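You operate a simulated robot arm through the tools that you are given. There is no shell and no other tool. Be economical: measure what you need, move in short steps, check, and stop when the job is done.

Carry out the task below with a simulated two-armed robot. There is one attempt and no reset: what you move stays moved.

TASK
Take the blue effect box on the top of the short desk and put it away on the top of the white bench. Stack the small carton marked "clips" from the top of the short desk on top of the small carton marked "tags". Put the blue cable spool on the top of the plug bench. Put the belt pack that says "B" from the top of the long desk on the top of the long bench and the belt pack labelled "A" on the top of the blue cabinet. Put the drive marked "WED" from the top of the long desk on the top of the short desk and the drive marked "MON" on the top of the teal table. Stack the box that says "+3" from the top of the long desk on top of the box labelled "-5". Put the 12 V power adapter from the top of the long desk on the purple notebook there and the 5 V power adapter on the orange notebook. Do these in any order. Set down upright: belt pack.

The check looks at the end state, three seconds after you hand in, the way a careful person would. Anything else that was tipped, shoved, dropped, spilled or broken makes it a failure.

THE ROBOT
Two 7-joint arms with fingered hands on one trunk, on a base that drives. Base frame: it is fixed to the floor where the robot stands at the start and does not move with it; the origin is under the middle of the robot, x ahead of it, y to its left, z up; the surface under the hand at the start is at about z = 730. Units: mm, rad, N and s.
The left shoulder is at the start at [37, 213, 1046], the right one opposite. With the tool pointing down near the work surface each hand reaches from about 100 to 680 mm from the robot's upright axis, wherever it stands, measured 20 degrees to its own side. Places, roughly: belt pack [500, 1000, 750]; blue cable spool [500, 250, 750]; blue effect box [500, 0, 750]; drive [500, 1250, 750]; notebook [500, 1500, 750]; orange effect box, purple effect box, yellow effec [500, 1500, 750]; orange notebook [500, 1750, 750]; power adapter [500, 1250, 750]; small carton [500, -250, 750]; top of the blue cabinet (25x21 cm) [800, -1840, 880]; top of the long bench [-1100, 700, 800]; top of the plug bench [200, -3600, 800]; top of the short desk [800, 100, 700]; top of the teal table [900, -1800, 700]; top of the white bench [3000, -3600, 800]. Payload 3.6 kg a hand.
The TCP of each hand is the grasp point between the finger pads, 22 mm short of the fingertips. In the tool frame z runs along the fingers and y along their closing line. The gripper opens to 132 mm. The gripper's body begins 60 mm behind the TCP. The gripper is a hand of 4 fingers: y runs from the thumb to the fingers, the wrist lies at [0, 0, -203] in the tool frame, and closing takes about 1.5 s.
Orientation is that of the tool frame in the base frame, as a unit quaternion [w, x, y, z]. With the fingers straight down and closing along the base's y, the tool's x points along the base's -x, its y along +y and its z along -z.

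THE INTERFACE
- The arms move only by the tool step_arm. It takes "left_plan", "right_plan" or both (then of equal length, played together; a hand with none holds still); each is a list that holds one entry, the list of rows, each a list of 7 numbers: the turn, a rotation vector about the tool's x, y, z in rad, then the shift along the tool's x, y, z in mm, then the finger opening in mm, from 0 to 132. In form: [[[rx, ry, rz, dx, dy, dz, claw], ...]]. A call has 1 to 12 rows; each row shifts and turns the commanded pose from where the row before left it, along the tool's axes as they then stand. Each row takes 0.2 s and may step no farther than 50 mm and 0.15 rad from the row before; otherwise, or with a gripper value out of range, the whole call is refused. A pose out of reach is approached as far as the arm can. The call stops where the force on the tool passes 40 N (or 10 N more than at its start, if that is more) or the arm is blocked; 0.2 s more then pass. The fingers move at their own pace (about 108 mm/s each) and stop on an object; they squeeze with about 24 N. The grip force told is the motor's: it shows also when the fingers shut on nothing. Time passes only in rows, and 0.2 s behind the last, so rows that do not move let the fingers close. It gives the time, the measured TCP pose, the force on the tool (base axes), the opening and the grip force at its end, in the units of the frame above (readings bear some noise), with the torque about the TCP (base axes, N m) and any sound that the robot's microphone picked up.
- Cameras (640 x 400 px; columns grow to the right, rows downward): "scene" is now at [171.5, 16.9, 972.7]; the picture's right is [0.19, -0.98, -0.00], its down [-0.21, -0.04, -0.98] and it looks along [0.96, 0.19, -0.21] (base axes); focal length 214 px, centre (320, 200). "left" rides on the left gripper at [-53, -53, -84] in its tool frame; the picture's right is [0.71, -0.71, 0.00], its down [0.53, 0.53, -0.67] and it looks along [0.47, 0.47, 0.74] (tool axes); focal length 247 px, centre (320, 200). "right" rides on the right gripper at [53, -53, -84] in its tool frame; the picture's right is [0.71, 0.71, 0.00], its down [-0.53, 0.53, -0.67] and it looks along [-0.47, 0.47, 0.74] (tool axes); focal length 247 px, centre (320, 200). There is no depth. A picture from a camera that has moved, and an enlarged one, comes with that camera's place and axes in the base frame and with its lens.
- camera(camera): a new picture of that camera. No time passes.
- slide_trunk(by): slides the trunk up (or, below 0, down) by that many mm; the arms and the scene camera ride with it, the base frame stays. It gives what a move gives, with no picture.
- roll_base(legs): drives the robot by 1 to 6 legs, each [ahead, turn to the left] in mm and rad, along the robot's own axes; the way and the turn of a leg run together, so that a leg with both is an arc; at most 1500 mm and 3.142 rad a leg. The arms and the cameras ride along, it lands a little off, and it stops where it bumps. It gives what a move gives.
- hand_shape(shape, hand): the hand has 4 fingers and takes this shape, open, in about a second: jaw (thumb against the fingers, like two jaws); tri (thumb and two fingers); tip (a fingertip pinch); poke (one finger out to press); point (the index stretched); flat (the hand flat); cup (the hand cupped); fist (a fist). The gripper value then closes the fingers along that shape, each until it touches; the sizes above hold for jaw. It gives what a move gives, with no picture.
- turn_head(pan, tilt): turns the head with the scene camera to pan (to the left, within 1.047 rad either way) and tilt (down, from -0.506 to 1.204), counted from straight ahead of the robot. It gives what a move gives.
- zoom(camera, box): a new picture of the part [left, top, right, bottom] of that camera's present view, enlarged. No time passes.
- job_done(): hands the job in; it is judged then, once.

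Go step by step. Nothing tells you exact positions but the pictures and the camera data: compare them with the known pose of the tool, close in by small moves and look again before you grip or let go. The budget is 525 turns and 302 pictures, counting those below and the enlarged ones. Unless the task says otherwise, let go and move clear before handing in, and close with one line.

The tools are called after ">>>" as name(argument=value, ...) on one line, values as JSON. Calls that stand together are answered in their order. step_arm: Moves the arms, as the interface text tells. Its arguments: {"type":"object","properties":{"left_plan":{"type":"array","items":{"type":"array","items":{"type":"array","items":{"type":"number"}}}},"right_plan":{"type":"array","items":{"type":"array","items":{"type":"array","items":{"type":"number"}}}}},"required":[]} The other tools are called the same way: slide_trunk (by) slides the trunk up or down; hand_shape (shape, hand) gives the hand a shape; roll_base (legs) drives the base; turn_head (pan, tilt) turns the head that bears the scene camera; camera (camera) takes a picture; zoom (camera, box) takes an enlarged picture of a part of a camera's view; job_done () hands the job in.

At the start:

```text
time: 0.0
left_eef_pos: [389.4, 284.8, 1076.0]
left_tool_rot: [-0.001, 0.003, 1.0, 0.0]
left_force: [0.5, -0.2, -0.4]
left_torque: [-0.01, -0.02, -0.01]
left_finger_gap: 131.8
left_grasp_force: 0.0
left_shape: jaw
right_eef_pos: [479.2, -63.1, 1002.8]
right_tool_rot: [0.0, 0.003, 1.0, 0.0]
right_force: [0.3, 0.0, 1.1]
right_torque: [0.0, 0.04, 0.0]
right_finger_gap: 131.9
right_grasp_force: 0.1
right_shape: jaw
trunk travel left (down, up): [-325.0, 351.0]
robot x, y, heading: [3.3, -0.4, -0.0]
head pan, tilt: [0.195, 0.213]
```

scene: 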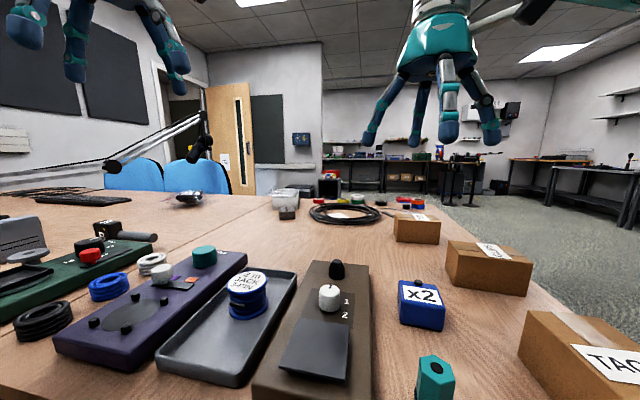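
right: 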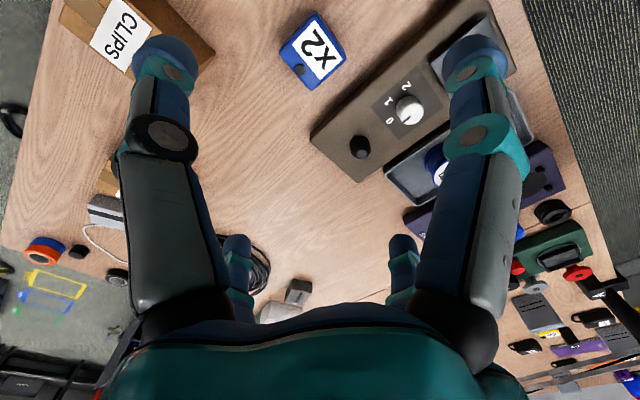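
left: 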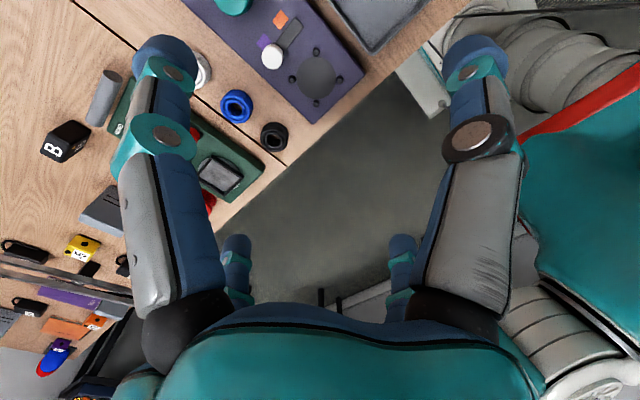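

I see the short desk ahead with an x2 blue box, cartons at right, and a spool in a tray. I'll look around with the head before moving.

>>> turn_head(pan=-0.3, tilt=0.7)

>>> camera(camera="scene")

>>> turn_head(pan=0.9, tilt=0.5)

>>> camera(camera="scene")

```text
time: 0.9
left_eef_pos: [390.5, 285.3, 1076.8]
left_tool_rot: [-0.001, 0.002, 1.0, 0.0]
left_force: [0.2, -0.2, -0.3]
left_torque: [-0.02, -0.01, 0.01]
left_finger_gap: 131.9
left_grasp_force: 0.0
left_shape: jaw
right_eef_pos: [478.7, -63.1, 1002.3]
right_tool_rot: [0.0, 0.002, 1.0, 0.0]
right_force: [0.1, -0.3, -0.8]
right_torque: [0.0, 0.01, 0.03]
right_finger_gap: 131.9
right_grasp_force: 0.0
right_shape: jaw
trunk travel left (down, up): [-325.0, 351.0]
robot x, y, heading: [0.3, -4.2, 0.0]
head pan, tilt: [-0.3, 0.7]
```

```text
298 pictures are left
camera scene: at [161.2, -26.3, 928.6], right [-0.29, -0.96, 0.0], down [-0.62, 0.19, -0.76], along [0.73, -0.23, -0.64], focal length 214 px, centre (320, 200)
```

scene: 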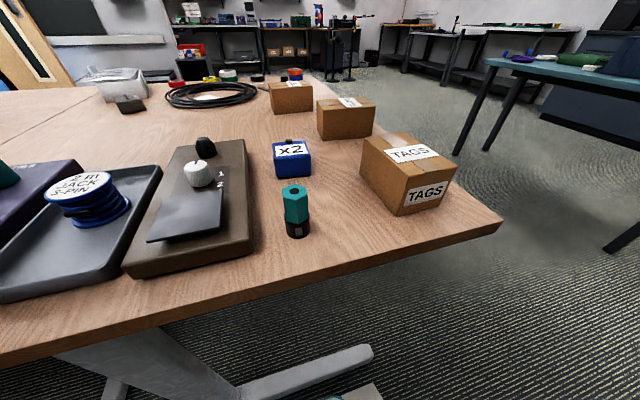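

```text
time: 2.3
left_eef_pos: [389.2, 285.8, 1077.0]
left_tool_rot: [-0.001, 0.003, 1.0, 0.0]
left_force: [0.6, 0.1, 0.4]
left_torque: [-0.01, 0.0, 0.01]
left_finger_gap: 131.7
left_grasp_force: 0.0
left_shape: jaw
right_eef_pos: [478.9, -63.0, 1002.0]
right_tool_rot: [0.0, 0.003, 1.0, 0.0]
right_force: [-0.7, -0.1, 0.0]
right_torque: [-0.02, -0.01, -0.02]
right_finger_gap: 132.0
right_grasp_force: 0.0
right_shape: jaw
trunk travel left (down, up): [-325.0, 351.0]
robot x, y, heading: [1.2, -0.9, -0.0]
head pan, tilt: [0.901, 0.499]
```

```text
297 pictures are left
camera scene: at [136.6, 70.0, 946.3], right [0.78, -0.62, 0.0], down [-0.3, -0.38, -0.88], along [0.55, 0.69, -0.48], focal length 214 px, centre (320, 200)
```

scene: 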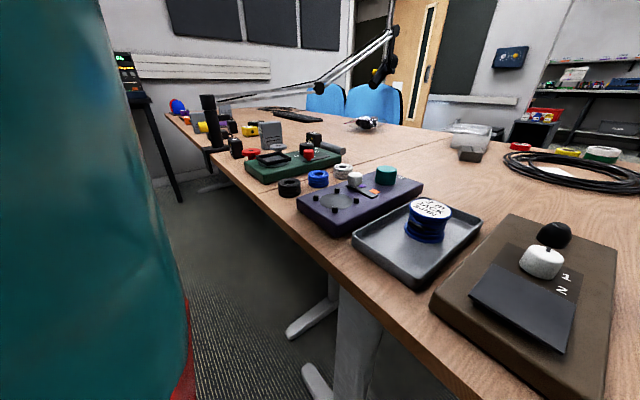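

I take the middle carton as "clips" at roughly (575,-215) and "tags" near (330,-190). I'll look closer at both.

>>> turn_head(pan=-0.5, tilt=0.6)

>>> zoom(camera="scene", box=[160, 50, 480, 250])

>>> step_arm(right_plan=[[[0, 0, 0, 0, -50, 0, 132], [0, 0, 0, 0, -50, 0, 132]]])

>>> camera(camera="right")

```text
time: 3.9
left_eef_pos: [390.6, 284.1, 1078.3]
left_tool_rot: [-0.001, 0.002, 1.0, 0.001]
left_force: [0.3, 0.3, 0.0]
left_torque: [-0.03, 0.03, 0.0]
left_finger_gap: 131.9
left_grasp_force: 0.0
left_shape: jaw
right_eef_pos: [479.4, -62.9, 1002.4]
right_tool_rot: [0.0, 0.002, 1.0, 0.001]
right_force: [-0.4, 0.2, 0.0]
right_torque: [-0.01, 0.03, 0.02]
right_finger_gap: 132.0
right_grasp_force: 0.1
right_shape: jaw
trunk travel left (down, up): [-325.0, 351.0]
robot x, y, heading: [2.1, -0.3, -0.001]
head pan, tilt: [-0.499, 0.6]
```

```text
2.00 times, centred on (320, 150) of scene
camera zoom: at [157.7, -43.5, 937.2], right [-0.48, -0.88, 0.0], down [-0.5, 0.27, -0.82], along [0.72, -0.39, -0.57], focal length 429 px, centre (320, 300)
```

zoom: 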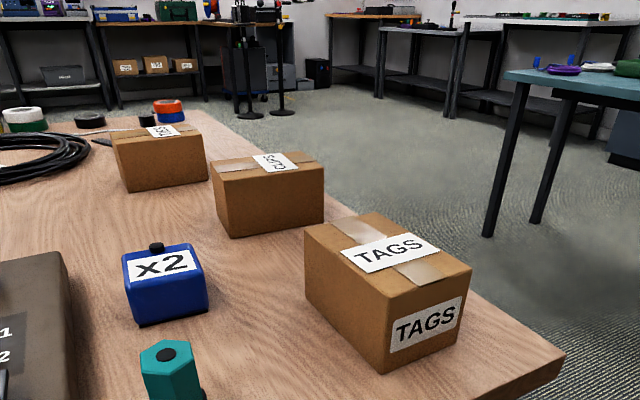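

```text
time: 4.5
left_eef_pos: [389.7, 283.2, 1078.5]
left_tool_rot: [0.0, 0.002, 1.0, 0.0]
left_force: [0.6, 0.2, 0.3]
left_torque: [0.03, 0.02, 0.02]
left_finger_gap: 131.7
left_grasp_force: 0.1
left_shape: jaw
right_eef_pos: [477.4, -165.0, 1002.8]
right_tool_rot: [0.0, 0.001, 1.0, 0.0]
right_force: [-0.5, 0.7, -0.1]
right_torque: [-0.01, 0.03, 0.01]
right_finger_gap: 131.9
right_grasp_force: 0.0
right_shape: jaw
trunk travel left (down, up): [-325.0, 351.0]
robot x, y, heading: [1.3, 0.1, -0.0]
head pan, tilt: [-0.499, 0.6]
```

```text
295 pictures are left
camera right: at [423.1, -217.7, 1086.8], right [-0.7, 0.71, 0.0], down [0.53, 0.52, 0.67], along [0.47, 0.47, -0.74], focal length 247 px, centre (320, 200)
```

right: 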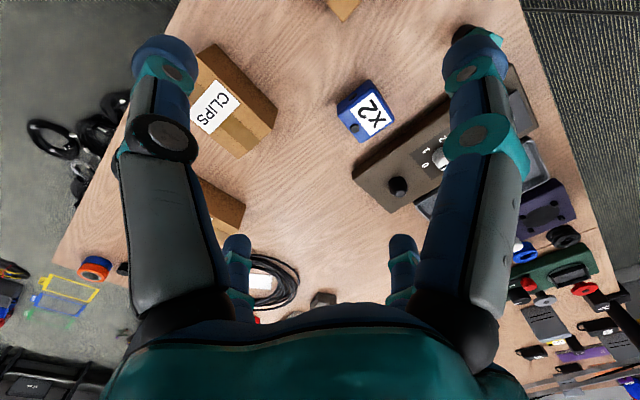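

Clips carton is about 102×77×60 mm centred near (597,-215), long side along y. I'll move the right hand above it and turn the fingers to close along x.

>>> step_arm(right_plan=[[[0, 0, 0, -40, -17, 0, 132], [0, 0, 0, -40, -17, 0, 132], [0, 0, 0, -40, -16, 0, 132], [0, 0, 0.148, 0, 0, 0, 132], [0, 0, 0.148, 0, 0, 0, 132], [0, 0, 0.148, 0, 0, 0, 132], [0, 0, 0.148, 0, 0, 0, 132], [0, 0, 0.148, 0, 0, 0, 132], [0, 0, 0.148, 0, 0, 0, 132], [0, 0, 0.148, 0, 0, 0, 132], [0, 0, 0.148, 0, 0, 0, 132], [0, 0, 0.148, 0, 0, 0, 132]]])

>>> step_arm(right_plan=[[[0, 0, 0.148, 0, 0, 0, 132], [0, 0, 0.148, 0, 0, 0, 132], [0, 0, 0, 0, 0, 40, 132], [0, 0, 0, 0, 0, 40, 132], [0, 0, 0, 0, 0, 0, 132]]])

>>> camera(camera="right")

>>> camera(camera="scene")

```text
time: 7.1
left_eef_pos: [389.6, 285.5, 1077.0]
left_tool_rot: [-0.001, 0.003, 1.0, 0.0]
left_force: [0.0, 0.5, 0.3]
left_torque: [0.0, -0.03, 0.03]
left_finger_gap: 131.9
left_grasp_force: 0.0
left_shape: jaw
right_eef_pos: [596.9, -213.4, 1001.8]
right_tool_rot: [-0.001, 0.621, 0.784, 0.0]
right_force: [0.4, 0.0, 0.5]
right_torque: [0.02, 0.01, -0.01]
right_finger_gap: 131.9
right_grasp_force: 0.0
right_shape: jaw
trunk travel left (down, up): [-325.0, 351.0]
robot x, y, heading: [-0.0, -0.4, -0.003]
head pan, tilt: [-0.499, 0.6]
```

```text
time: 8.3
left_eef_pos: [391.2, 285.0, 1076.8]
left_tool_rot: [-0.001, 0.003, 1.0, 0.0]
left_force: [0.1, -0.8, 0.5]
left_torque: [0.0, -0.03, -0.01]
left_finger_gap: 131.8
left_grasp_force: 0.1
left_shape: jaw
right_eef_pos: [597.3, -212.5, 923.5]
right_tool_rot: [0.0, 0.729, 0.685, -0.001]
right_force: [-0.2, -0.1, 0.6]
right_torque: [-0.01, 0.0, 0.01]
right_finger_gap: 131.9
right_grasp_force: 0.0
right_shape: jaw
trunk travel left (down, up): [-325.0, 351.0]
robot x, y, heading: [0.6, -4.0, -0.004]
head pan, tilt: [-0.499, 0.6]
```

```text
294 pictures are left
camera right: at [547.5, -156.2, 1006.6], right [0.75, 0.66, 0.0], down [0.49, -0.56, 0.67], along [0.44, -0.5, -0.74], focal length 247 px, centre (320, 200)
```

right: 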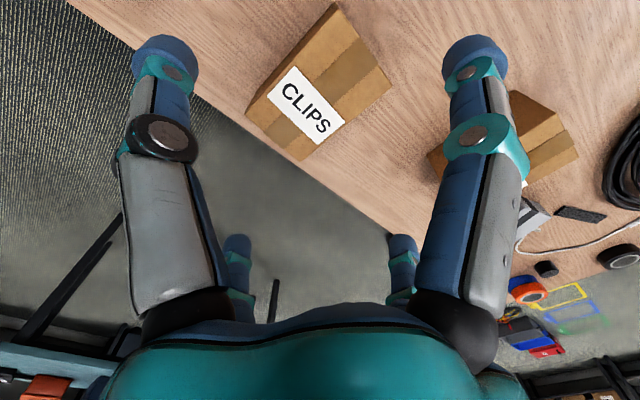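

```text
293 pictures are left
camera scene: at [157.6, -43.6, 937.2], right [-0.48, -0.88, 0.0], down [-0.5, 0.27, -0.82], along [0.72, -0.4, -0.57], focal length 214 px, centre (320, 200)
```

scene: 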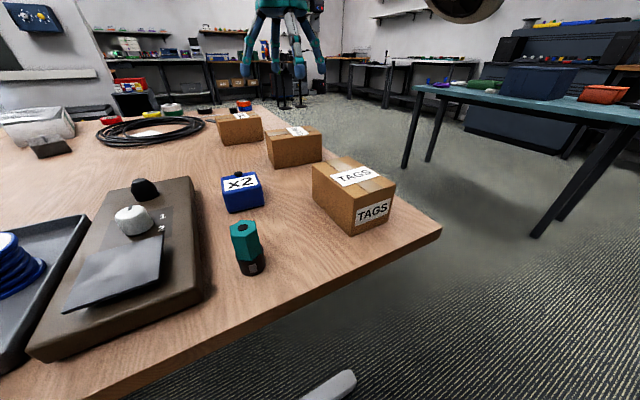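

The clips carton is centred at about (594,-215), top near z=790, aligned with the tool. I'll descend and grip.

>>> step_arm(right_plan=[[[0, 0, 0, -2.7, -2.8, 40, 132], [0, 0, 0, 0, 0, 40, 132], [0, 0, 0, 0, 0, 40, 132], [0, 0, 0, 0, 0, 35, 132], [0, 0, 0, 0, 0, 0, 60], [0, 0, 0, 0, 0, 0, 60], [0, 0, 0, 0, 0, 0, 50], [0, 0, 0, 0, 0, 0, 50], [0, 0, 0, 0, 0, 0, 50]]])

>>> camera(camera="scene")

```text
time: 10.3
left_eef_pos: [389.5, 283.7, 1077.1]
left_tool_rot: [-0.001, 0.002, 1.0, 0.001]
left_force: [-0.2, 0.4, 0.5]
left_torque: [-0.03, 0.01, 0.01]
left_finger_gap: 131.9
left_grasp_force: 0.1
left_shape: jaw
right_eef_pos: [594.6, -215.8, 769.4]
right_tool_rot: [0.0, 0.729, 0.684, 0.0]
right_force: [0.7, 0.1, 0.3]
right_torque: [0.01, 0.01, 0.03]
right_finger_gap: 74.9
right_grasp_force: 24.3
right_shape: jaw
trunk travel left (down, up): [-325.0, 351.0]
robot x, y, heading: [1.6, -1.7, -0.004]
head pan, tilt: [-0.499, 0.6]
```

```text
292 pictures are left
camera scene: at [157.8, -43.6, 937.2], right [-0.48, -0.88, 0.0], down [-0.5, 0.27, -0.82], along [0.72, -0.4, -0.57], focal length 214 px, centre (320, 200)
```

scene: 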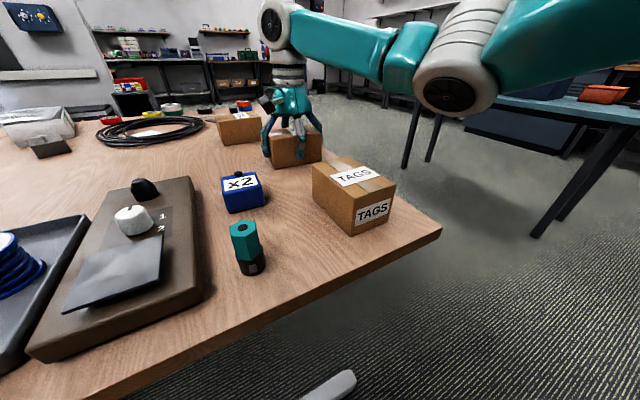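

Gripped (75 mm). Lifting and rotating back so it aligns with the tags carton.

>>> step_arm(right_plan=[[[0, 0, 0, 0, 0, -30, 50], [0, 0, 0, 0, 0, -50, 50], [0, 0, 0, 0, 0, -50, 50], [0, 0, 0, 0, 0, -50, 50]]])

>>> step_arm(right_plan=[[[0, 0, -0.148, 0, 0, 0, 50], [0, 0, -0.148, 0, 0, 0, 50], [0, 0, -0.148, 0, 0, 0, 50], [0, 0, -0.148, 0, 0, 0, 50], [0, 0, -0.148, 0, 0, 0, 50], [0, 0, -0.148, 0, 0, 0, 50], [0, 0, -0.148, 0, 0, 0, 50], [0, 0, -0.148, 0, 0, 0, 50], [0, 0, -0.148, 0, 0, 0, 50], [0, 0, -0.148, 0, 0, 0, 50], [0, 0, -0.148, 0, 0, 0, 50], [0, 0, 0, 0, 0, 0, 50]]])

>>> camera(camera="right")

>>> zoom(camera="scene", box=[280, 120, 440, 220])

```text
time: 11.3
left_eef_pos: [389.9, 284.5, 1077.5]
left_tool_rot: [-0.001, 0.002, 1.0, -0.001]
left_force: [-0.2, 0.6, -0.5]
left_torque: [0.05, 0.0, 0.03]
left_finger_gap: 132.1
left_grasp_force: 0.1
left_shape: jaw
right_eef_pos: [594.1, -217.5, 948.1]
right_tool_rot: [0.0, 0.729, 0.684, 0.0]
right_force: [0.1, 0.5, -2.0]
right_torque: [0.01, -0.03, 0.0]
right_finger_gap: 74.6
right_grasp_force: 23.5
right_shape: jaw
trunk travel left (down, up): [-325.0, 351.0]
robot x, y, heading: [-0.3, -2.4, 0.001]
head pan, tilt: [-0.499, 0.6]
```

```text
time: 13.9
left_eef_pos: [390.6, 284.3, 1076.4]
left_tool_rot: [0.0, 0.003, 1.0, 0.0]
left_force: [-0.4, 0.0, -0.7]
left_torque: [-0.01, -0.01, 0.03]
left_finger_gap: 131.7
left_grasp_force: 0.0
left_shape: jaw
right_eef_pos: [594.8, -215.9, 947.6]
right_tool_rot: [0.0, 0.002, 1.0, 0.0]
right_force: [-0.1, 0.3, -1.7]
right_torque: [0.02, -0.05, -0.02]
right_finger_gap: 74.6
right_grasp_force: 24.1
right_shape: jaw
trunk travel left (down, up): [-325.0, 351.0]
robot x, y, heading: [-2.6, 0.3, -0.002]
head pan, tilt: [-0.499, 0.6]
```

```text
291 pictures are left
camera right: at [541.7, -269.7, 1031.8], right [-0.7, 0.71, 0.0], down [0.53, 0.52, 0.67], along [0.47, 0.47, -0.74], focal length 247 px, centre (320, 200)
```

right: 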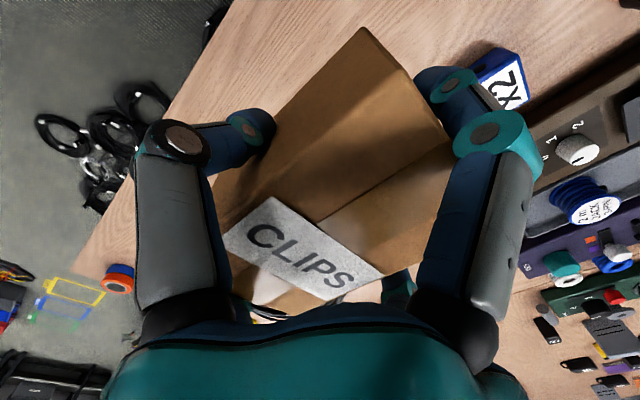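

```text
4.00 times, centred on (360, 170) of scene
camera zoom: at [157.8, -43.6, 937.2], right [-0.48, -0.88, 0.0], down [-0.5, 0.27, -0.82], along [0.72, -0.4, -0.57], focal length 858 px, centre (160, 320)
```

zoom: 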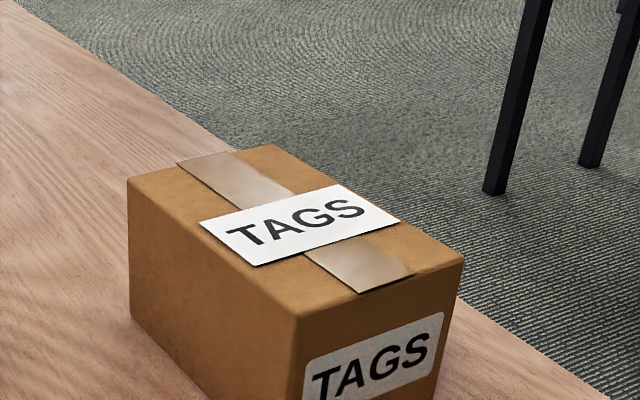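

Tags carton's top spans about x 322–432, y -179…-246, z≈795. Moving over it and descending to just above.

>>> step_arm(right_plan=[[[0, 0, 0, 43.6, 0.6, 0, 50], [0, 0, 0, 43.6, 0.6, 0, 50], [0, 0, 0, 43.6, 0.6, 0, 50], [0, 0, 0, 43.6, 0.6, 0, 50], [0, 0, 0, 43.4, 0.6, 0, 50], [0, 0, 0, 0, 0, 40, 50], [0, 0, 0, 0, 0, 40, 50], [0, 0, 0, 0, 0, 15, 50], [0, 0, 0, 0, 0, 0, 50]]])

>>> camera(camera="scene")

>>> camera(camera="right")

```text
time: 15.9
left_eef_pos: [389.3, 283.9, 1078.0]
left_tool_rot: [-0.001, 0.003, 1.0, 0.0]
left_force: [0.2, -0.6, 0.0]
left_torque: [0.03, 0.01, 0.0]
left_finger_gap: 132.0
left_grasp_force: 0.0
left_shape: jaw
right_eef_pos: [377.1, -212.0, 851.3]
right_tool_rot: [-0.001, 0.002, 1.0, 0.0]
right_force: [-0.8, 0.0, -1.7]
right_torque: [0.02, 0.03, -0.05]
right_finger_gap: 74.8
right_grasp_force: 24.2
right_shape: jaw
trunk travel left (down, up): [-325.0, 351.0]
robot x, y, heading: [0.8, -3.9, 0.001]
head pan, tilt: [-0.499, 0.6]
```

```text
289 pictures are left
camera scene: at [157.6, -43.6, 937.2], right [-0.48, -0.88, 0.0], down [-0.5, 0.27, -0.82], along [0.72, -0.4, -0.57], focal length 214 px, centre (320, 200)
```

scene: 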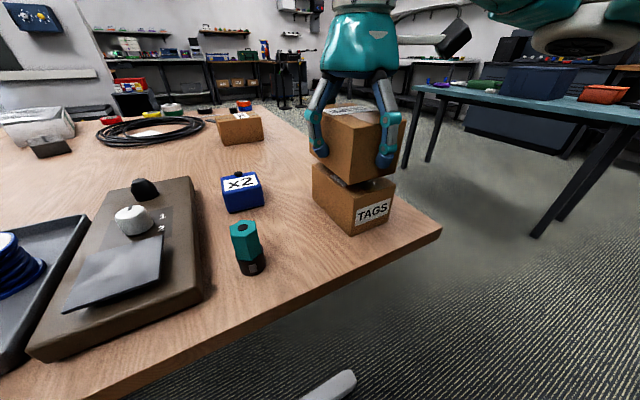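

```text
288 pictures are left
camera right: at [323.7, -265.0, 935.5], right [-0.7, 0.71, 0.0], down [0.53, 0.52, 0.67], along [0.47, 0.47, -0.74], focal length 247 px, centre (320, 200)
```

right: 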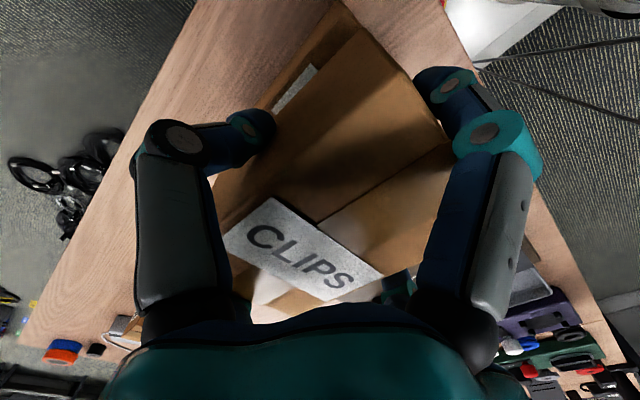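

Aligned visually; lowering in small steps until contact.

>>> step_arm(right_plan=[[[0, 0, 0, 0, 0, 8, 50], [0, 0, 0, 0, 0, 4, 50], [0, 0, 0, 0, 0, 3, 50], [0, 0, 0, 0, 0, 0, 50]]])

>>> zoom(camera="scene", box=[280, 90, 440, 240])

```text
time: 16.9
left_eef_pos: [390.2, 285.4, 1076.9]
left_tool_rot: [-0.001, 0.003, 1.0, 0.0]
left_force: [0.5, 0.0, 0.8]
left_torque: [0.03, -0.02, -0.03]
left_finger_gap: 131.6
left_grasp_force: 0.1
left_shape: jaw
right_eef_pos: [377.4, -212.0, 838.3]
right_tool_rot: [-0.001, 0.002, 1.0, 0.0]
right_force: [1.1, 0.3, -1.6]
right_torque: [-0.01, 0.02, -0.01]
right_finger_gap: 74.8
right_grasp_force: 24.3
right_shape: jaw
trunk travel left (down, up): [-325.0, 351.0]
robot x, y, heading: [0.6, -1.8, 0.002]
head pan, tilt: [-0.499, 0.6]
```

```text
2.67 times, centred on (360, 165) of scene
camera zoom: at [157.6, -43.7, 937.2], right [-0.48, -0.88, 0.0], down [-0.5, 0.27, -0.82], along [0.72, -0.4, -0.57], focal length 572 px, centre (213, 293)
```

zoom: 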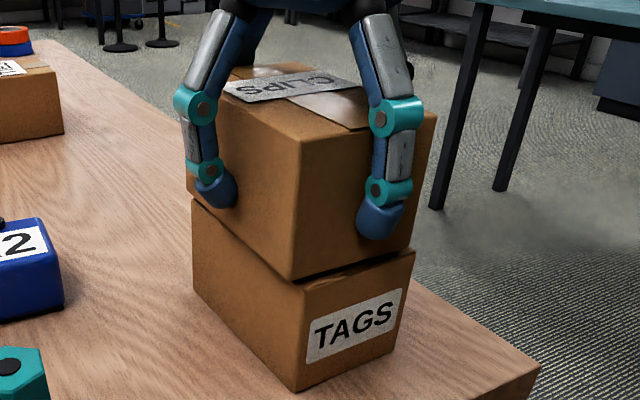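

Nearly touching and well aligned; a little lower, then release and retreat.

>>> step_arm(right_plan=[[[0, 0, 0, 0, 0, 3, 50], [0, 0, 0, 0, 0, 2, 50], [0, 0, 0, 0, 0, 0, 50]]])

```text
time: 17.7
left_eef_pos: [389.1, 284.4, 1078.0]
left_tool_rot: [0.0, 0.003, 1.0, 0.0]
left_force: [0.3, 0.3, -0.5]
left_torque: [-0.01, -0.01, -0.01]
left_finger_gap: 131.8
left_grasp_force: 0.1
left_shape: jaw
right_eef_pos: [378.3, -211.8, 833.4]
right_tool_rot: [0.001, 0.003, 1.0, 0.0]
right_force: [0.3, -1.2, 7.0]
right_torque: [-0.02, 0.03, 0.03]
right_finger_gap: 74.6
right_grasp_force: 24.4
right_shape: jaw
trunk travel left (down, up): [-325.0, 351.0]
robot x, y, heading: [-4.4, 2.5, -0.001]
head pan, tilt: [-0.499, 0.6]
```

Contact felt. Releasing and lifting away.

>>> step_arm(right_plan=[[[0, 0, 0, 0, 0, -1, 85], [0, 0, 0, 0, 0, 0, 132], [0, 0, 0, 0, 0, 0, 132], [0, 0, 0, 0, 0, -30, 132], [0, 0, 0, 0, 0, -50, 132], [0, 0, 0, 0, 0, -50, 132]]])

>>> camera(camera="scene")

>>> camera(camera="right")

```text
time: 19.1
left_eef_pos: [390.5, 285.3, 1078.4]
left_tool_rot: [-0.001, 0.003, 1.0, 0.0]
left_force: [0.1, -0.1, 0.0]
left_torque: [0.0, -0.01, 0.01]
left_finger_gap: 131.9
left_grasp_force: 0.1
left_shape: jaw
right_eef_pos: [379.1, -213.3, 963.1]
right_tool_rot: [0.0, 0.003, 1.0, 0.0]
right_force: [0.3, -0.7, 0.0]
right_torque: [-0.01, 0.02, -0.03]
right_finger_gap: 131.7
right_grasp_force: 0.1
right_shape: jaw
trunk travel left (down, up): [-325.0, 351.0]
robot x, y, heading: [1.7, -5.7, 0.001]
head pan, tilt: [-0.499, 0.6]
```

```text
286 pictures are left
camera scene: at [157.4, -43.4, 937.3], right [-0.48, -0.88, 0.0], down [-0.5, 0.27, -0.82], along [0.72, -0.4, -0.57], focal length 214 px, centre (320, 200)
```

scene: 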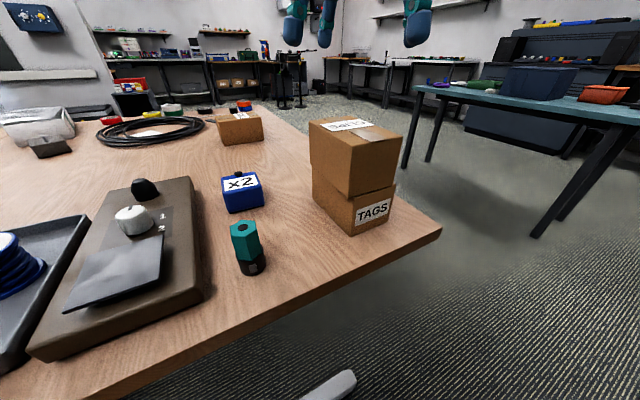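

```text
285 pictures are left
camera right: at [325.8, -265.7, 1047.3], right [-0.7, 0.71, 0.0], down [0.53, 0.52, 0.67], along [0.47, 0.47, -0.74], focal length 247 px, centre (320, 200)
```

right: 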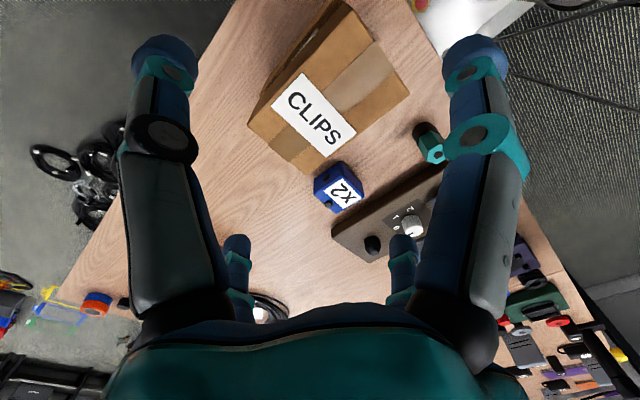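

Stack looks good. Next the blue "x2" box near (468,-80); moving the right hand above it for a view.

>>> step_arm(right_plan=[[[0, 0, 0, -30, 44, 0, 132], [0, 0, 0, -30, 44, 0, 132], [0, 0, 0, -30, 44, 0, 132], [0, 0, 0, 0, 0, 40, 132], [0, 0, 0, 0, 0, 0, 132]]])

>>> camera(camera="right")

>>> turn_head(pan=0.2, tilt=0.7)

>>> camera(camera="scene")

```text
refused: row 1 steps farther than a row can; nothing moved
```

```text
284 pictures are left
camera right: at [325.8, -265.7, 1047.3], right [-0.7, 0.71, 0.0], down [0.53, 0.52, 0.67], along [0.47, 0.47, -0.74], focal length 247 px, centre (320, 200)
```

right: 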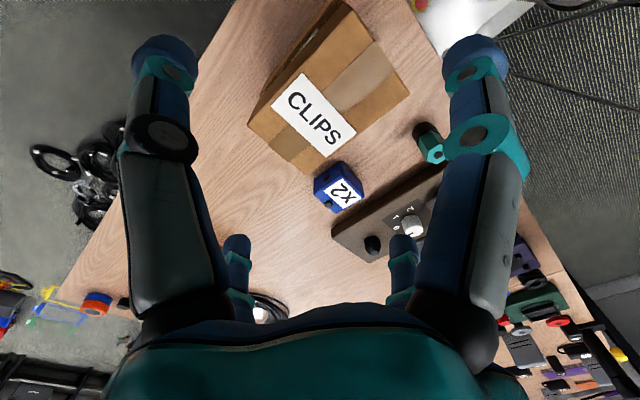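

```text
time: 20.1
left_eef_pos: [390.1, 284.6, 1077.4]
left_tool_rot: [-0.001, 0.003, 1.0, 0.001]
left_force: [0.7, 0.3, -0.7]
left_torque: [-0.02, 0.0, -0.02]
left_finger_gap: 131.8
left_grasp_force: 0.0
left_shape: jaw
right_eef_pos: [378.9, -211.7, 962.5]
right_tool_rot: [0.0, 0.002, 1.0, 0.0]
right_force: [-0.3, 0.5, 0.4]
right_torque: [0.01, 0.0, 0.0]
right_finger_gap: 132.0
right_grasp_force: 0.0
right_shape: jaw
trunk travel left (down, up): [-325.0, 351.0]
robot x, y, heading: [0.8, -1.2, -0.004]
head pan, tilt: [0.201, 0.7]
```

```text
283 pictures are left
camera scene: at [163.2, 15.6, 928.6], right [0.2, -0.98, 0.0], down [-0.63, -0.13, -0.76], along [0.75, 0.15, -0.64], focal length 214 px, centre (320, 200)
```

scene: 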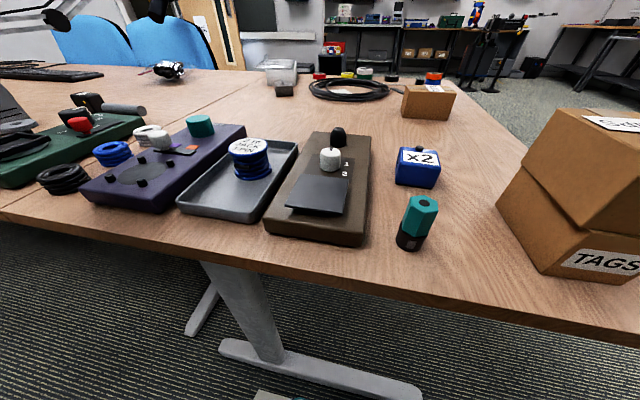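

Step was too large; I'll use smaller ones.

>>> step_arm(right_plan=[[[0, 0, 0, -22, 34, 0, 132], [0, 0, 0, -22, 34, 0, 132], [0, 0, 0, -22, 34, 0, 132], [0, 0, 0, -22, 30, 0, 132], [0, 0, 0, 0, 0, 40, 132], [0, 0, 0, 0, 0, 0, 132]]])

>>> camera(camera="right")

```text
time: 21.5
left_eef_pos: [389.9, 284.8, 1076.7]
left_tool_rot: [0.0, 0.002, 1.0, 0.0]
left_force: [0.5, -0.1, 0.1]
left_torque: [-0.05, 0.0, 0.01]
left_finger_gap: 131.8
left_grasp_force: 0.1
left_shape: jaw
right_eef_pos: [467.5, -80.8, 922.9]
right_tool_rot: [0.0, 0.003, 1.0, 0.0]
right_force: [-0.5, -0.1, 1.0]
right_torque: [0.02, 0.01, -0.03]
right_finger_gap: 131.7
right_grasp_force: 0.1
right_shape: jaw
trunk travel left (down, up): [-325.0, 351.0]
robot x, y, heading: [0.4, -2.7, -0.001]
head pan, tilt: [0.201, 0.7]
```

```text
282 pictures are left
camera right: at [413.8, -133.7, 1005.9], right [-0.7, 0.71, 0.0], down [0.53, 0.52, 0.67], along [0.48, 0.47, -0.74], focal length 247 px, centre (320, 200)
```

right: 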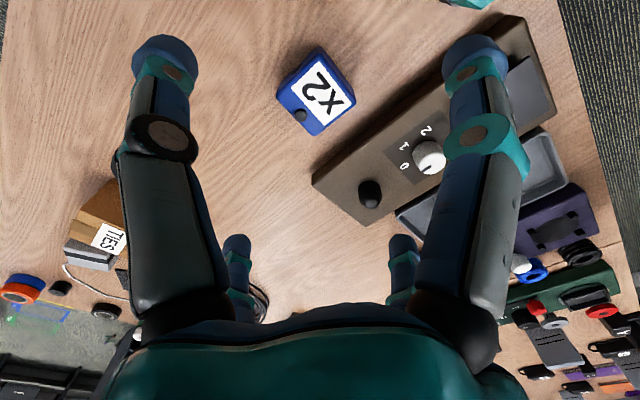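

Blue box centred near (474,-80), about 54 mm wide, yaw ≈ -0.1. Descending with partial opening (brown pedal is near) and gripping.

>>> step_arm(right_plan=[[[0, 0, 0.1, -6.5, 1, 0, 90], [0, 0, 0, 0, 0, 40, 90], [0, 0, 0, 0, 0, 40, 90], [0, 0, 0, 0, 0, 30, 90], [0, 0, 0, 0, 0, 0, 90]]])

>>> camera(camera="right")

>>> zoom(camera="scene", box=[320, 80, 480, 220])

```text
time: 22.7
left_eef_pos: [390.1, 285.5, 1077.9]
left_tool_rot: [0.0, 0.003, 1.0, 0.0]
left_force: [-0.9, 0.2, -0.3]
left_torque: [-0.03, 0.0, 0.03]
left_finger_gap: 131.9
left_grasp_force: 0.1
left_shape: jaw
right_eef_pos: [474.0, -81.3, 813.9]
right_tool_rot: [0.0, 0.053, 0.999, 0.0]
right_force: [0.1, 0.2, 0.1]
right_torque: [0.0, -0.04, -0.03]
right_finger_gap: 90.4
right_grasp_force: 0.1
right_shape: jaw
trunk travel left (down, up): [-325.0, 351.0]
robot x, y, heading: [-1.8, -1.6, -0.001]
head pan, tilt: [0.201, 0.7]
```

```text
281 pictures are left
camera right: at [415.9, -128.8, 898.1], right [-0.63, 0.78, 0.0], down [0.58, 0.47, 0.67], along [0.52, 0.42, -0.74], focal length 247 px, centre (320, 200)
```

right: 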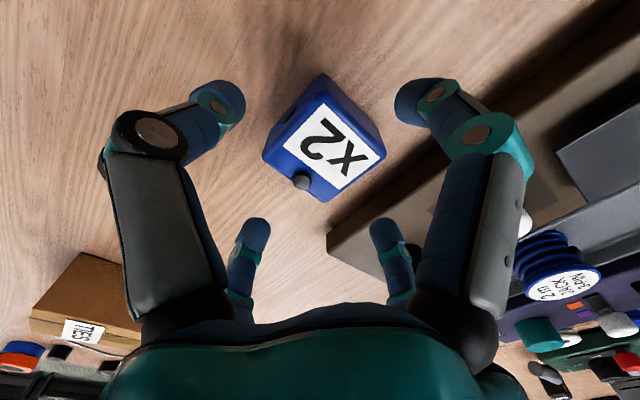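

```text
2.86 times, centred on (400, 150) of scene
camera zoom: at [163.2, 15.6, 928.6], right [0.2, -0.98, 0.0], down [-0.63, -0.13, -0.76], along [0.75, 0.15, -0.64], focal length 613 px, centre (91, 343)
```

zoom: 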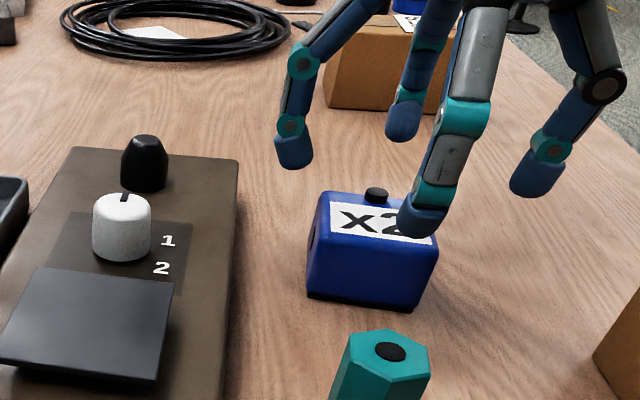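

Alignment is good. Descending the rest and gripping.

>>> step_arm(right_plan=[[[0, 0, 0, 0, 1.5, 30, 90], [0, 0, 0, 0, 0, 24, 90], [0, 0, 0, 0, 0, 0, 40], [0, 0, 0, 0, 0, 0, 30], [0, 0, 0, 0, 0, 0, 30], [0, 0, 0, 0, 0, 0, 30]]])

>>> zoom(camera="scene", box=[320, 80, 480, 220])

```text
time: 24.1
left_eef_pos: [389.6, 285.1, 1076.7]
left_tool_rot: [-0.001, 0.003, 1.0, -0.001]
left_force: [0.1, -0.6, -0.6]
left_torque: [-0.03, 0.01, -0.02]
left_finger_gap: 131.9
left_grasp_force: 0.1
left_shape: jaw
right_eef_pos: [472.8, -79.8, 759.5]
right_tool_rot: [-0.001, 0.052, 0.999, 0.0]
right_force: [-0.3, -0.9, -0.4]
right_torque: [0.01, -0.01, 0.03]
right_finger_gap: 50.5
right_grasp_force: 24.2
right_shape: jaw
trunk travel left (down, up): [-325.0, 351.0]
robot x, y, heading: [-2.2, 1.9, 0.0]
head pan, tilt: [0.201, 0.7]
```

```text
2.86 times, centred on (400, 150) of scene
camera zoom: at [163.3, 15.7, 928.5], right [0.2, -0.98, 0.0], down [-0.63, -0.13, -0.76], along [0.75, 0.15, -0.65], focal length 613 px, centre (91, 343)
```

zoom: 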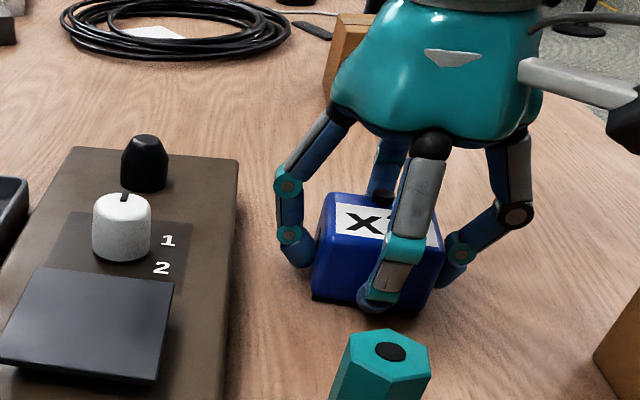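

Blue box gripped. Lifting it and moving it right, while the left hand goes above the spool.

>>> step_arm(right_plan=[[[0, 0, 0, 0, 0, -40, 30], [0, 0, 0, 0, 0, -40, 30], [0, 0, 0, 0, 0, -40, 30], [0, 0, 0, 0, 0, -40, 30], [0, 0, 0, 0, 0, -40, 30], [0, 0, 0, 0, -40, 0, 30], [0, 0, 0, 0, -40, 0, 30], [0, 0, 0, 0, 0, 0, 30]]], left_plan=[[[0, 0, 0, -6, -30, 0, 132], [0, 0, 0, -6, -30, 0, 132], [0, 0, 0, -6, -30, 0, 132], [0, 0, 0, -4, -29, 0, 132], [0, 0, 0, 0, 0, 40, 132], [0, 0, 0, 0, 0, 40, 132], [0, 0, 0, 0, 0, 40, 132], [0, 0, 0, 0, 0, 20, 132]]])

>>> camera(camera="left")

>>> camera(camera="scene")

```text
time: 25.9
left_eef_pos: [412.0, 166.5, 935.6]
left_tool_rot: [0.0, 0.003, 1.0, 0.001]
left_force: [-0.1, -0.2, -0.3]
left_torque: [-0.01, 0.01, -0.01]
left_finger_gap: 131.8
left_grasp_force: 0.0
left_shape: jaw
right_eef_pos: [464.1, -157.7, 958.5]
right_tool_rot: [0.0, 0.051, 0.999, 0.0]
right_force: [-1.0, -1.3, -1.3]
right_torque: [-0.01, 0.02, -0.03]
right_finger_gap: 50.4
right_grasp_force: 24.1
right_shape: jaw
trunk travel left (down, up): [-325.0, 351.0]
robot x, y, heading: [2.6, -0.6, 0.001]
head pan, tilt: [0.201, 0.7]
```

```text
278 pictures are left
camera left: at [464.3, 110.9, 1019.5], right [-0.71, -0.7, 0.0], down [-0.52, 0.53, 0.67], along [-0.47, 0.47, -0.74], focal length 247 px, centre (320, 200)
```

left: 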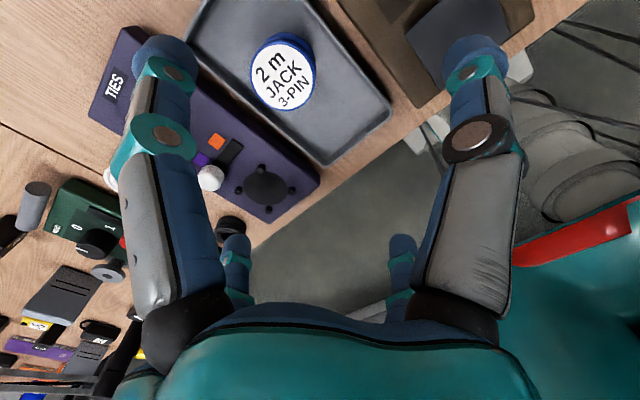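

```text
277 pictures are left
camera scene: at [163.6, 15.8, 928.5], right [0.2, -0.98, 0.0], down [-0.63, -0.13, -0.76], along [0.75, 0.15, -0.65], focal length 214 px, centre (320, 200)
```

scene: 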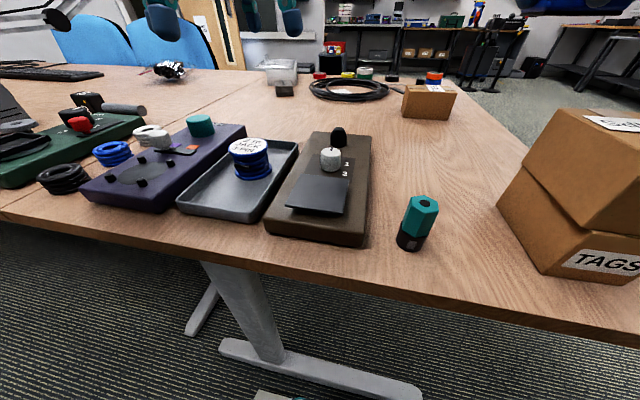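

Spool is at about (441,184), ~61 mm dia, top ~770, in a tray ~100 mm wide. I'll centre the left hand, turn 45° so fingers clear the tray walls, and look again.

>>> step_arm(left_plan=[[[0, 0, 0, -29, 17.5, 0, 100], [0, 0, -0.131, 0, 0, 10, 100], [0, 0, -0.131, 0, 0, 10, 100], [0, 0, -0.131, 0, 0, 10, 100], [0, 0, -0.131, 0, 0, 10, 80], [0, 0, -0.131, 0, 0, 10, 80], [0, 0, -0.131, 0, 0, 30, 80], [0, 0, 0, 0, 0, 10, 80], [0, 0, 0, 0, 0, 0, 80]]])

>>> camera(camera="left")

>>> zoom(camera="scene", box=[160, 70, 340, 240])

```text
time: 27.9
left_eef_pos: [439.6, 183.3, 848.8]
left_tool_rot: [-0.001, -0.381, 0.925, -0.001]
left_force: [-0.4, 0.0, -0.5]
left_torque: [0.02, -0.02, -0.03]
left_finger_gap: 80.7
left_grasp_force: 0.0
left_shape: jaw
right_eef_pos: [464.2, -156.3, 959.0]
right_tool_rot: [0.0, 0.053, 0.999, 0.0]
right_force: [0.4, 0.0, -0.9]
right_torque: [-0.01, -0.02, -0.01]
right_finger_gap: 50.3
right_grasp_force: 24.4
right_shape: jaw
trunk travel left (down, up): [-325.0, 351.0]
robot x, y, heading: [-0.4, -1.0, 0.0]
head pan, tilt: [0.201, 0.7]
```

```text
276 pictures are left
camera left: at [514.3, 181.7, 931.0], right [0.0, -1.0, 0.0], down [-0.74, 0.0, 0.67], along [-0.67, 0.0, -0.74], focal length 247 px, centre (320, 200)
```

left: 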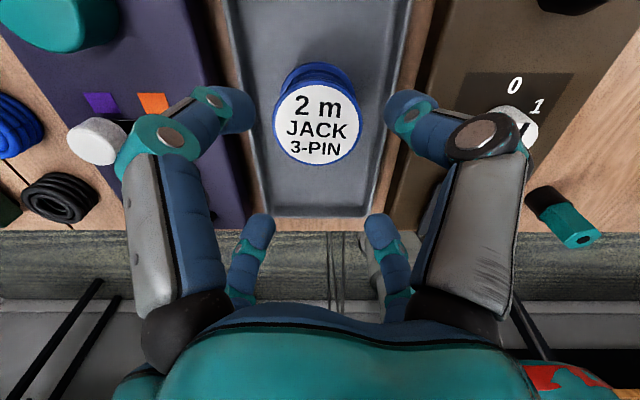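

```text
2.35 times, centred on (250, 155) of scene
camera zoom: at [163.4, 15.6, 928.5], right [0.2, -0.98, 0.0], down [-0.63, -0.13, -0.76], along [0.75, 0.15, -0.65], focal length 505 px, centre (485, 306)
```

zoom: 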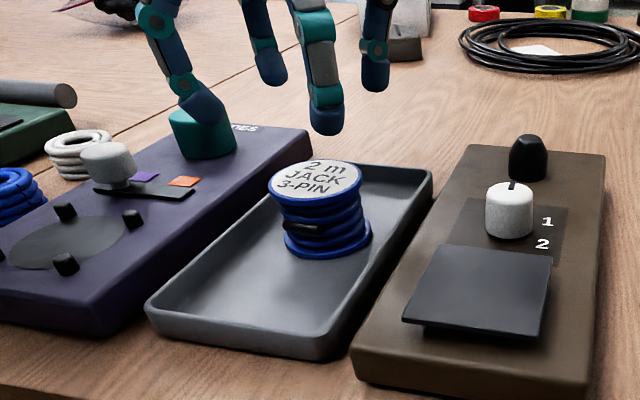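

Centred on the spool. Descending and gripping.

>>> step_arm(left_plan=[[[0, 0, 0, 0, 0, 40, 80], [0, 0, 0, 0, 0, 30, 80], [0, 0, 0, 0, 0, 14, 80], [0, 0, 0, 0, 0, 0, 40], [0, 0, 0, 0, 0, 0, 30], [0, 0, 0, 0, 0, 0, 30], [0, 0, 0, 0, 0, 0, 30]]])

>>> zoom(camera="scene", box=[160, 70, 340, 240])

```text
time: 29.5
left_eef_pos: [441.6, 183.9, 763.8]
left_tool_rot: [0.0, -0.381, 0.924, -0.001]
left_force: [0.4, -0.4, -0.3]
left_torque: [0.01, 0.02, 0.0]
left_finger_gap: 51.8
left_grasp_force: 23.9
left_shape: jaw
right_eef_pos: [464.1, -157.0, 958.7]
right_tool_rot: [0.0, 0.051, 0.999, 0.0]
right_force: [0.4, 0.2, -1.5]
right_torque: [0.01, 0.01, -0.01]
right_finger_gap: 50.3
right_grasp_force: 24.4
right_shape: jaw
trunk travel left (down, up): [-325.0, 351.0]
robot x, y, heading: [-1.0, -1.0, -0.002]
head pan, tilt: [0.201, 0.7]
```

```text
2.35 times, centred on (250, 155) of scene
camera zoom: at [163.5, 15.6, 928.5], right [0.2, -0.98, 0.0], down [-0.63, -0.13, -0.76], along [0.75, 0.15, -0.65], focal length 505 px, centre (485, 306)
```

zoom: 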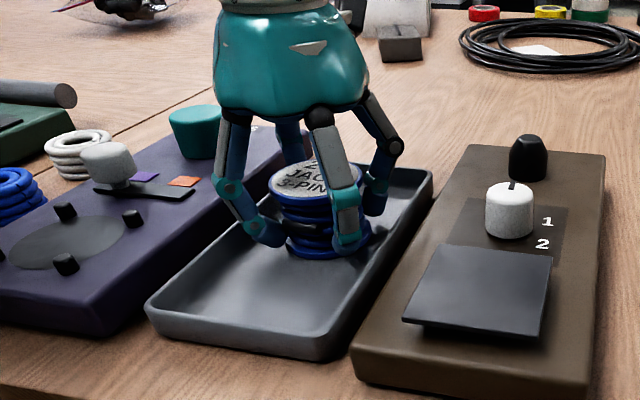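

Spool gripped. Lifting it straight up and tucking both hands in, then look to the right for the driving path.

>>> step_arm(left_plan=[[[0, 0, 0, 0, 0, -30, 30], [0, 0, 0, 0, 0, -50, 30], [0, 0, 0, 0, 0, -50, 30], [0, 0, 0, 0, 0, -50, 30], [0, 0, 0, 0, 0, -20, 30]]])

>>> turn_head(pan=-0.9, tilt=0.2)

>>> camera(camera="scene")

>>> camera(camera="left")

```text
time: 30.7
left_eef_pos: [442.2, 185.3, 965.8]
left_tool_rot: [-0.001, -0.38, 0.925, 0.0]
left_force: [-0.7, 0.3, -1.3]
left_torque: [-0.01, 0.01, -0.03]
left_finger_gap: 52.0
left_grasp_force: 23.7
left_shape: jaw
right_eef_pos: [465.6, -156.4, 958.7]
right_tool_rot: [0.0, 0.052, 0.999, 0.0]
right_force: [1.0, -0.2, -1.6]
right_torque: [-0.04, 0.01, 0.03]
right_finger_gap: 50.1
right_grasp_force: 23.8
right_shape: jaw
trunk travel left (down, up): [-325.0, 351.0]
robot x, y, heading: [-0.0, -2.4, 0.0]
head pan, tilt: [0.201, 0.7]
```

```text
time: 32.1
left_eef_pos: [442.7, 184.6, 965.7]
left_tool_rot: [-0.001, -0.381, 0.925, 0.001]
left_force: [0.1, 0.1, -0.6]
left_torque: [0.0, 0.01, -0.04]
left_finger_gap: 51.9
left_grasp_force: 24.4
left_shape: jaw
right_eef_pos: [464.8, -155.1, 959.3]
right_tool_rot: [0.0, 0.052, 0.999, 0.0]
right_force: [0.1, 0.1, -1.8]
right_torque: [0.0, 0.01, -0.01]
right_finger_gap: 50.3
right_grasp_force: 23.8
right_shape: jaw
trunk travel left (down, up): [-325.0, 351.0]
robot x, y, heading: [-1.5, -1.5, -0.002]
head pan, tilt: [-0.901, 0.201]
```

```text
273 pictures are left
camera scene: at [138.2, -74.3, 973.9], right [-0.78, -0.62, 0.0], down [-0.13, 0.16, -0.98], along [0.61, -0.77, -0.2], focal length 214 px, centre (320, 200)
```

scene: 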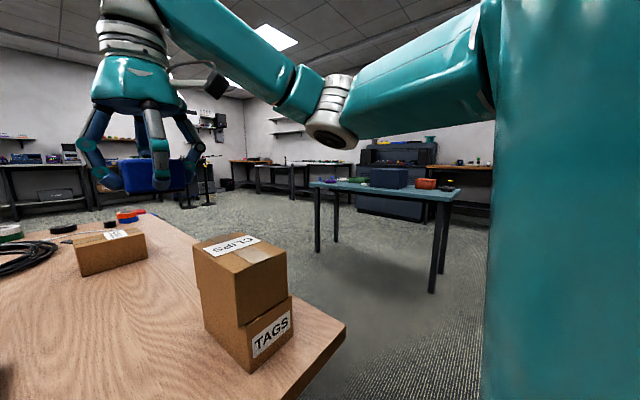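

```text
272 pictures are left
camera left: at [516.9, 183.1, 1047.4], right [0.0, -1.0, 0.0], down [-0.74, 0.0, 0.67], along [-0.67, 0.0, -0.74], focal length 247 px, centre (320, 200)
```

left: 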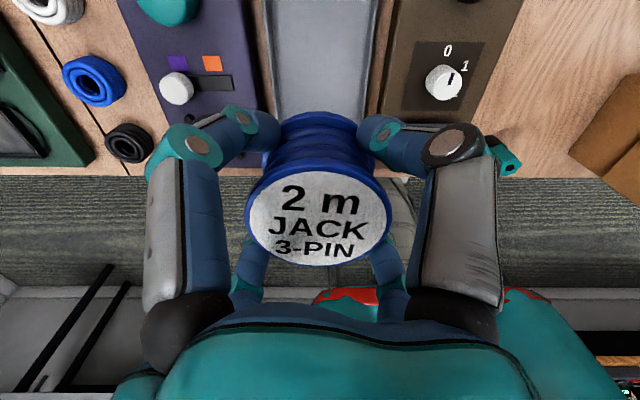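

Table path: teal table spans x≈370–1450 at y≈-1680…-2050, so I'll go down along x≈-200. Backing up a bit and turning right.

>>> roll_base(legs=[[-200, 0], [0, -1.571]])

>>> turn_head(pan=0, tilt=0.25)

>>> camera(camera="scene")

```text
time: 36.5
left_eef_pos: [138.3, -346.0, 964.4]
left_tool_rot: [0.001, 0.203, 0.979, 0.002]
left_force: [-0.2, 0.2, -1.8]
left_torque: [-0.03, -0.02, -0.02]
left_finger_gap: 51.4
left_grasp_force: 24.1
left_shape: jaw
right_eef_pos: [-171.2, -493.5, 960.2]
right_tool_rot: [-0.001, 0.603, 0.797, 0.001]
right_force: [0.4, 0.1, -1.2]
right_torque: [0.0, 0.01, -0.01]
right_finger_gap: 50.2
right_grasp_force: 23.9
right_shape: jaw
trunk travel left (down, up): [-325.0, 351.0]
robot x, y, heading: [-148.8, 20.6, -1.236]
head pan, tilt: [-0.901, 0.201]
stopped in leg 2: the robot was blocked; the commanded pose is now the measured one
```

```text
time: 37.7
left_eef_pos: [139.0, -346.4, 965.9]
left_tool_rot: [0.0, 0.203, 0.979, 0.001]
left_force: [0.1, -0.1, -1.5]
left_torque: [-0.01, -0.01, 0.03]
left_finger_gap: 51.6
left_grasp_force: 24.2
left_shape: jaw
right_eef_pos: [-171.3, -493.3, 960.4]
right_tool_rot: [0.0, 0.604, 0.797, -0.001]
right_force: [0.3, 0.4, -0.8]
right_torque: [-0.02, 0.04, -0.01]
right_finger_gap: 49.9
right_grasp_force: 24.1
right_shape: jaw
trunk travel left (down, up): [-325.0, 351.0]
robot x, y, heading: [-143.7, 22.9, -1.233]
head pan, tilt: [0.0, 0.25]
```

```text
271 pictures are left
camera scene: at [-87.4, -142.6, 969.3], right [-0.94, -0.33, 0.0], down [-0.08, 0.23, -0.97], along [0.32, -0.91, -0.25], focal length 214 px, centre (320, 200)
```

scene: 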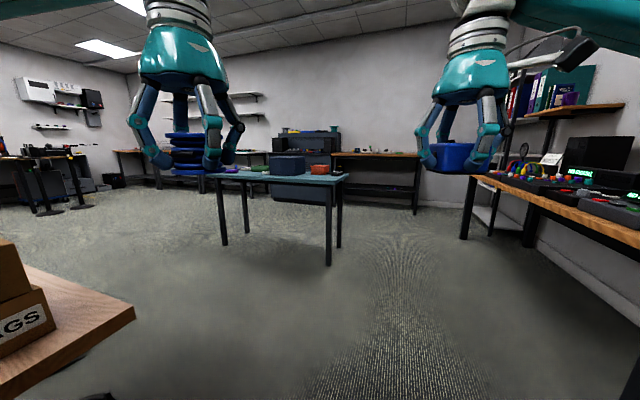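

The turn was blocked, likely the base's rear touching the desk foot. I'll turn back slightly, back away more and then complete the turn.

>>> roll_base(legs=[[0, 0.5], [-220, 0], [0, -0.85]])

>>> camera(camera="scene")

```text
time: 43.1
left_eef_pos: [-172.3, -274.7, 966.0]
left_tool_rot: [0.001, 0.376, 0.927, 0.001]
left_force: [-0.4, -0.4, -1.6]
left_torque: [-0.01, 0.0, -0.03]
left_finger_gap: 51.5
left_grasp_force: 23.8
left_shape: jaw
right_eef_pos: [-515.2, -302.9, 960.4]
right_tool_rot: [0.0, 0.737, 0.676, 0.0]
right_force: [-0.3, -0.4, -2.3]
right_torque: [0.0, 0.03, 0.0]
right_finger_gap: 50.0
right_grasp_force: 23.6
right_shape: jaw
trunk travel left (down, up): [-325.0, 351.0]
robot x, y, heading: [-282.7, 167.0, -1.59]
head pan, tilt: [0.0, 0.25]
```

```text
270 pictures are left
camera scene: at [-283.8, -4.1, 969.2], right [-1.0, 0.02, 0.0], down [0.0, 0.25, -0.97], along [-0.02, -0.97, -0.25], focal length 214 px, centre (320, 200)
```

scene: 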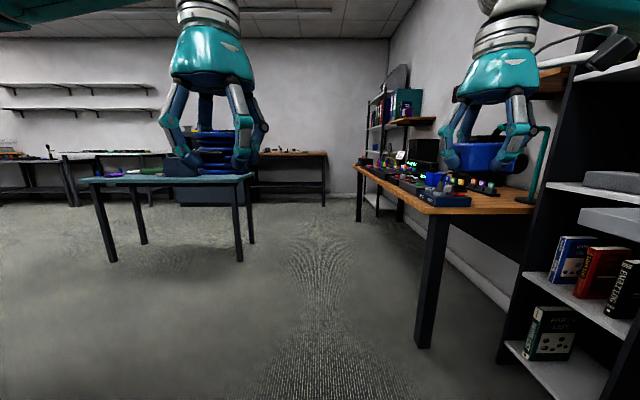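

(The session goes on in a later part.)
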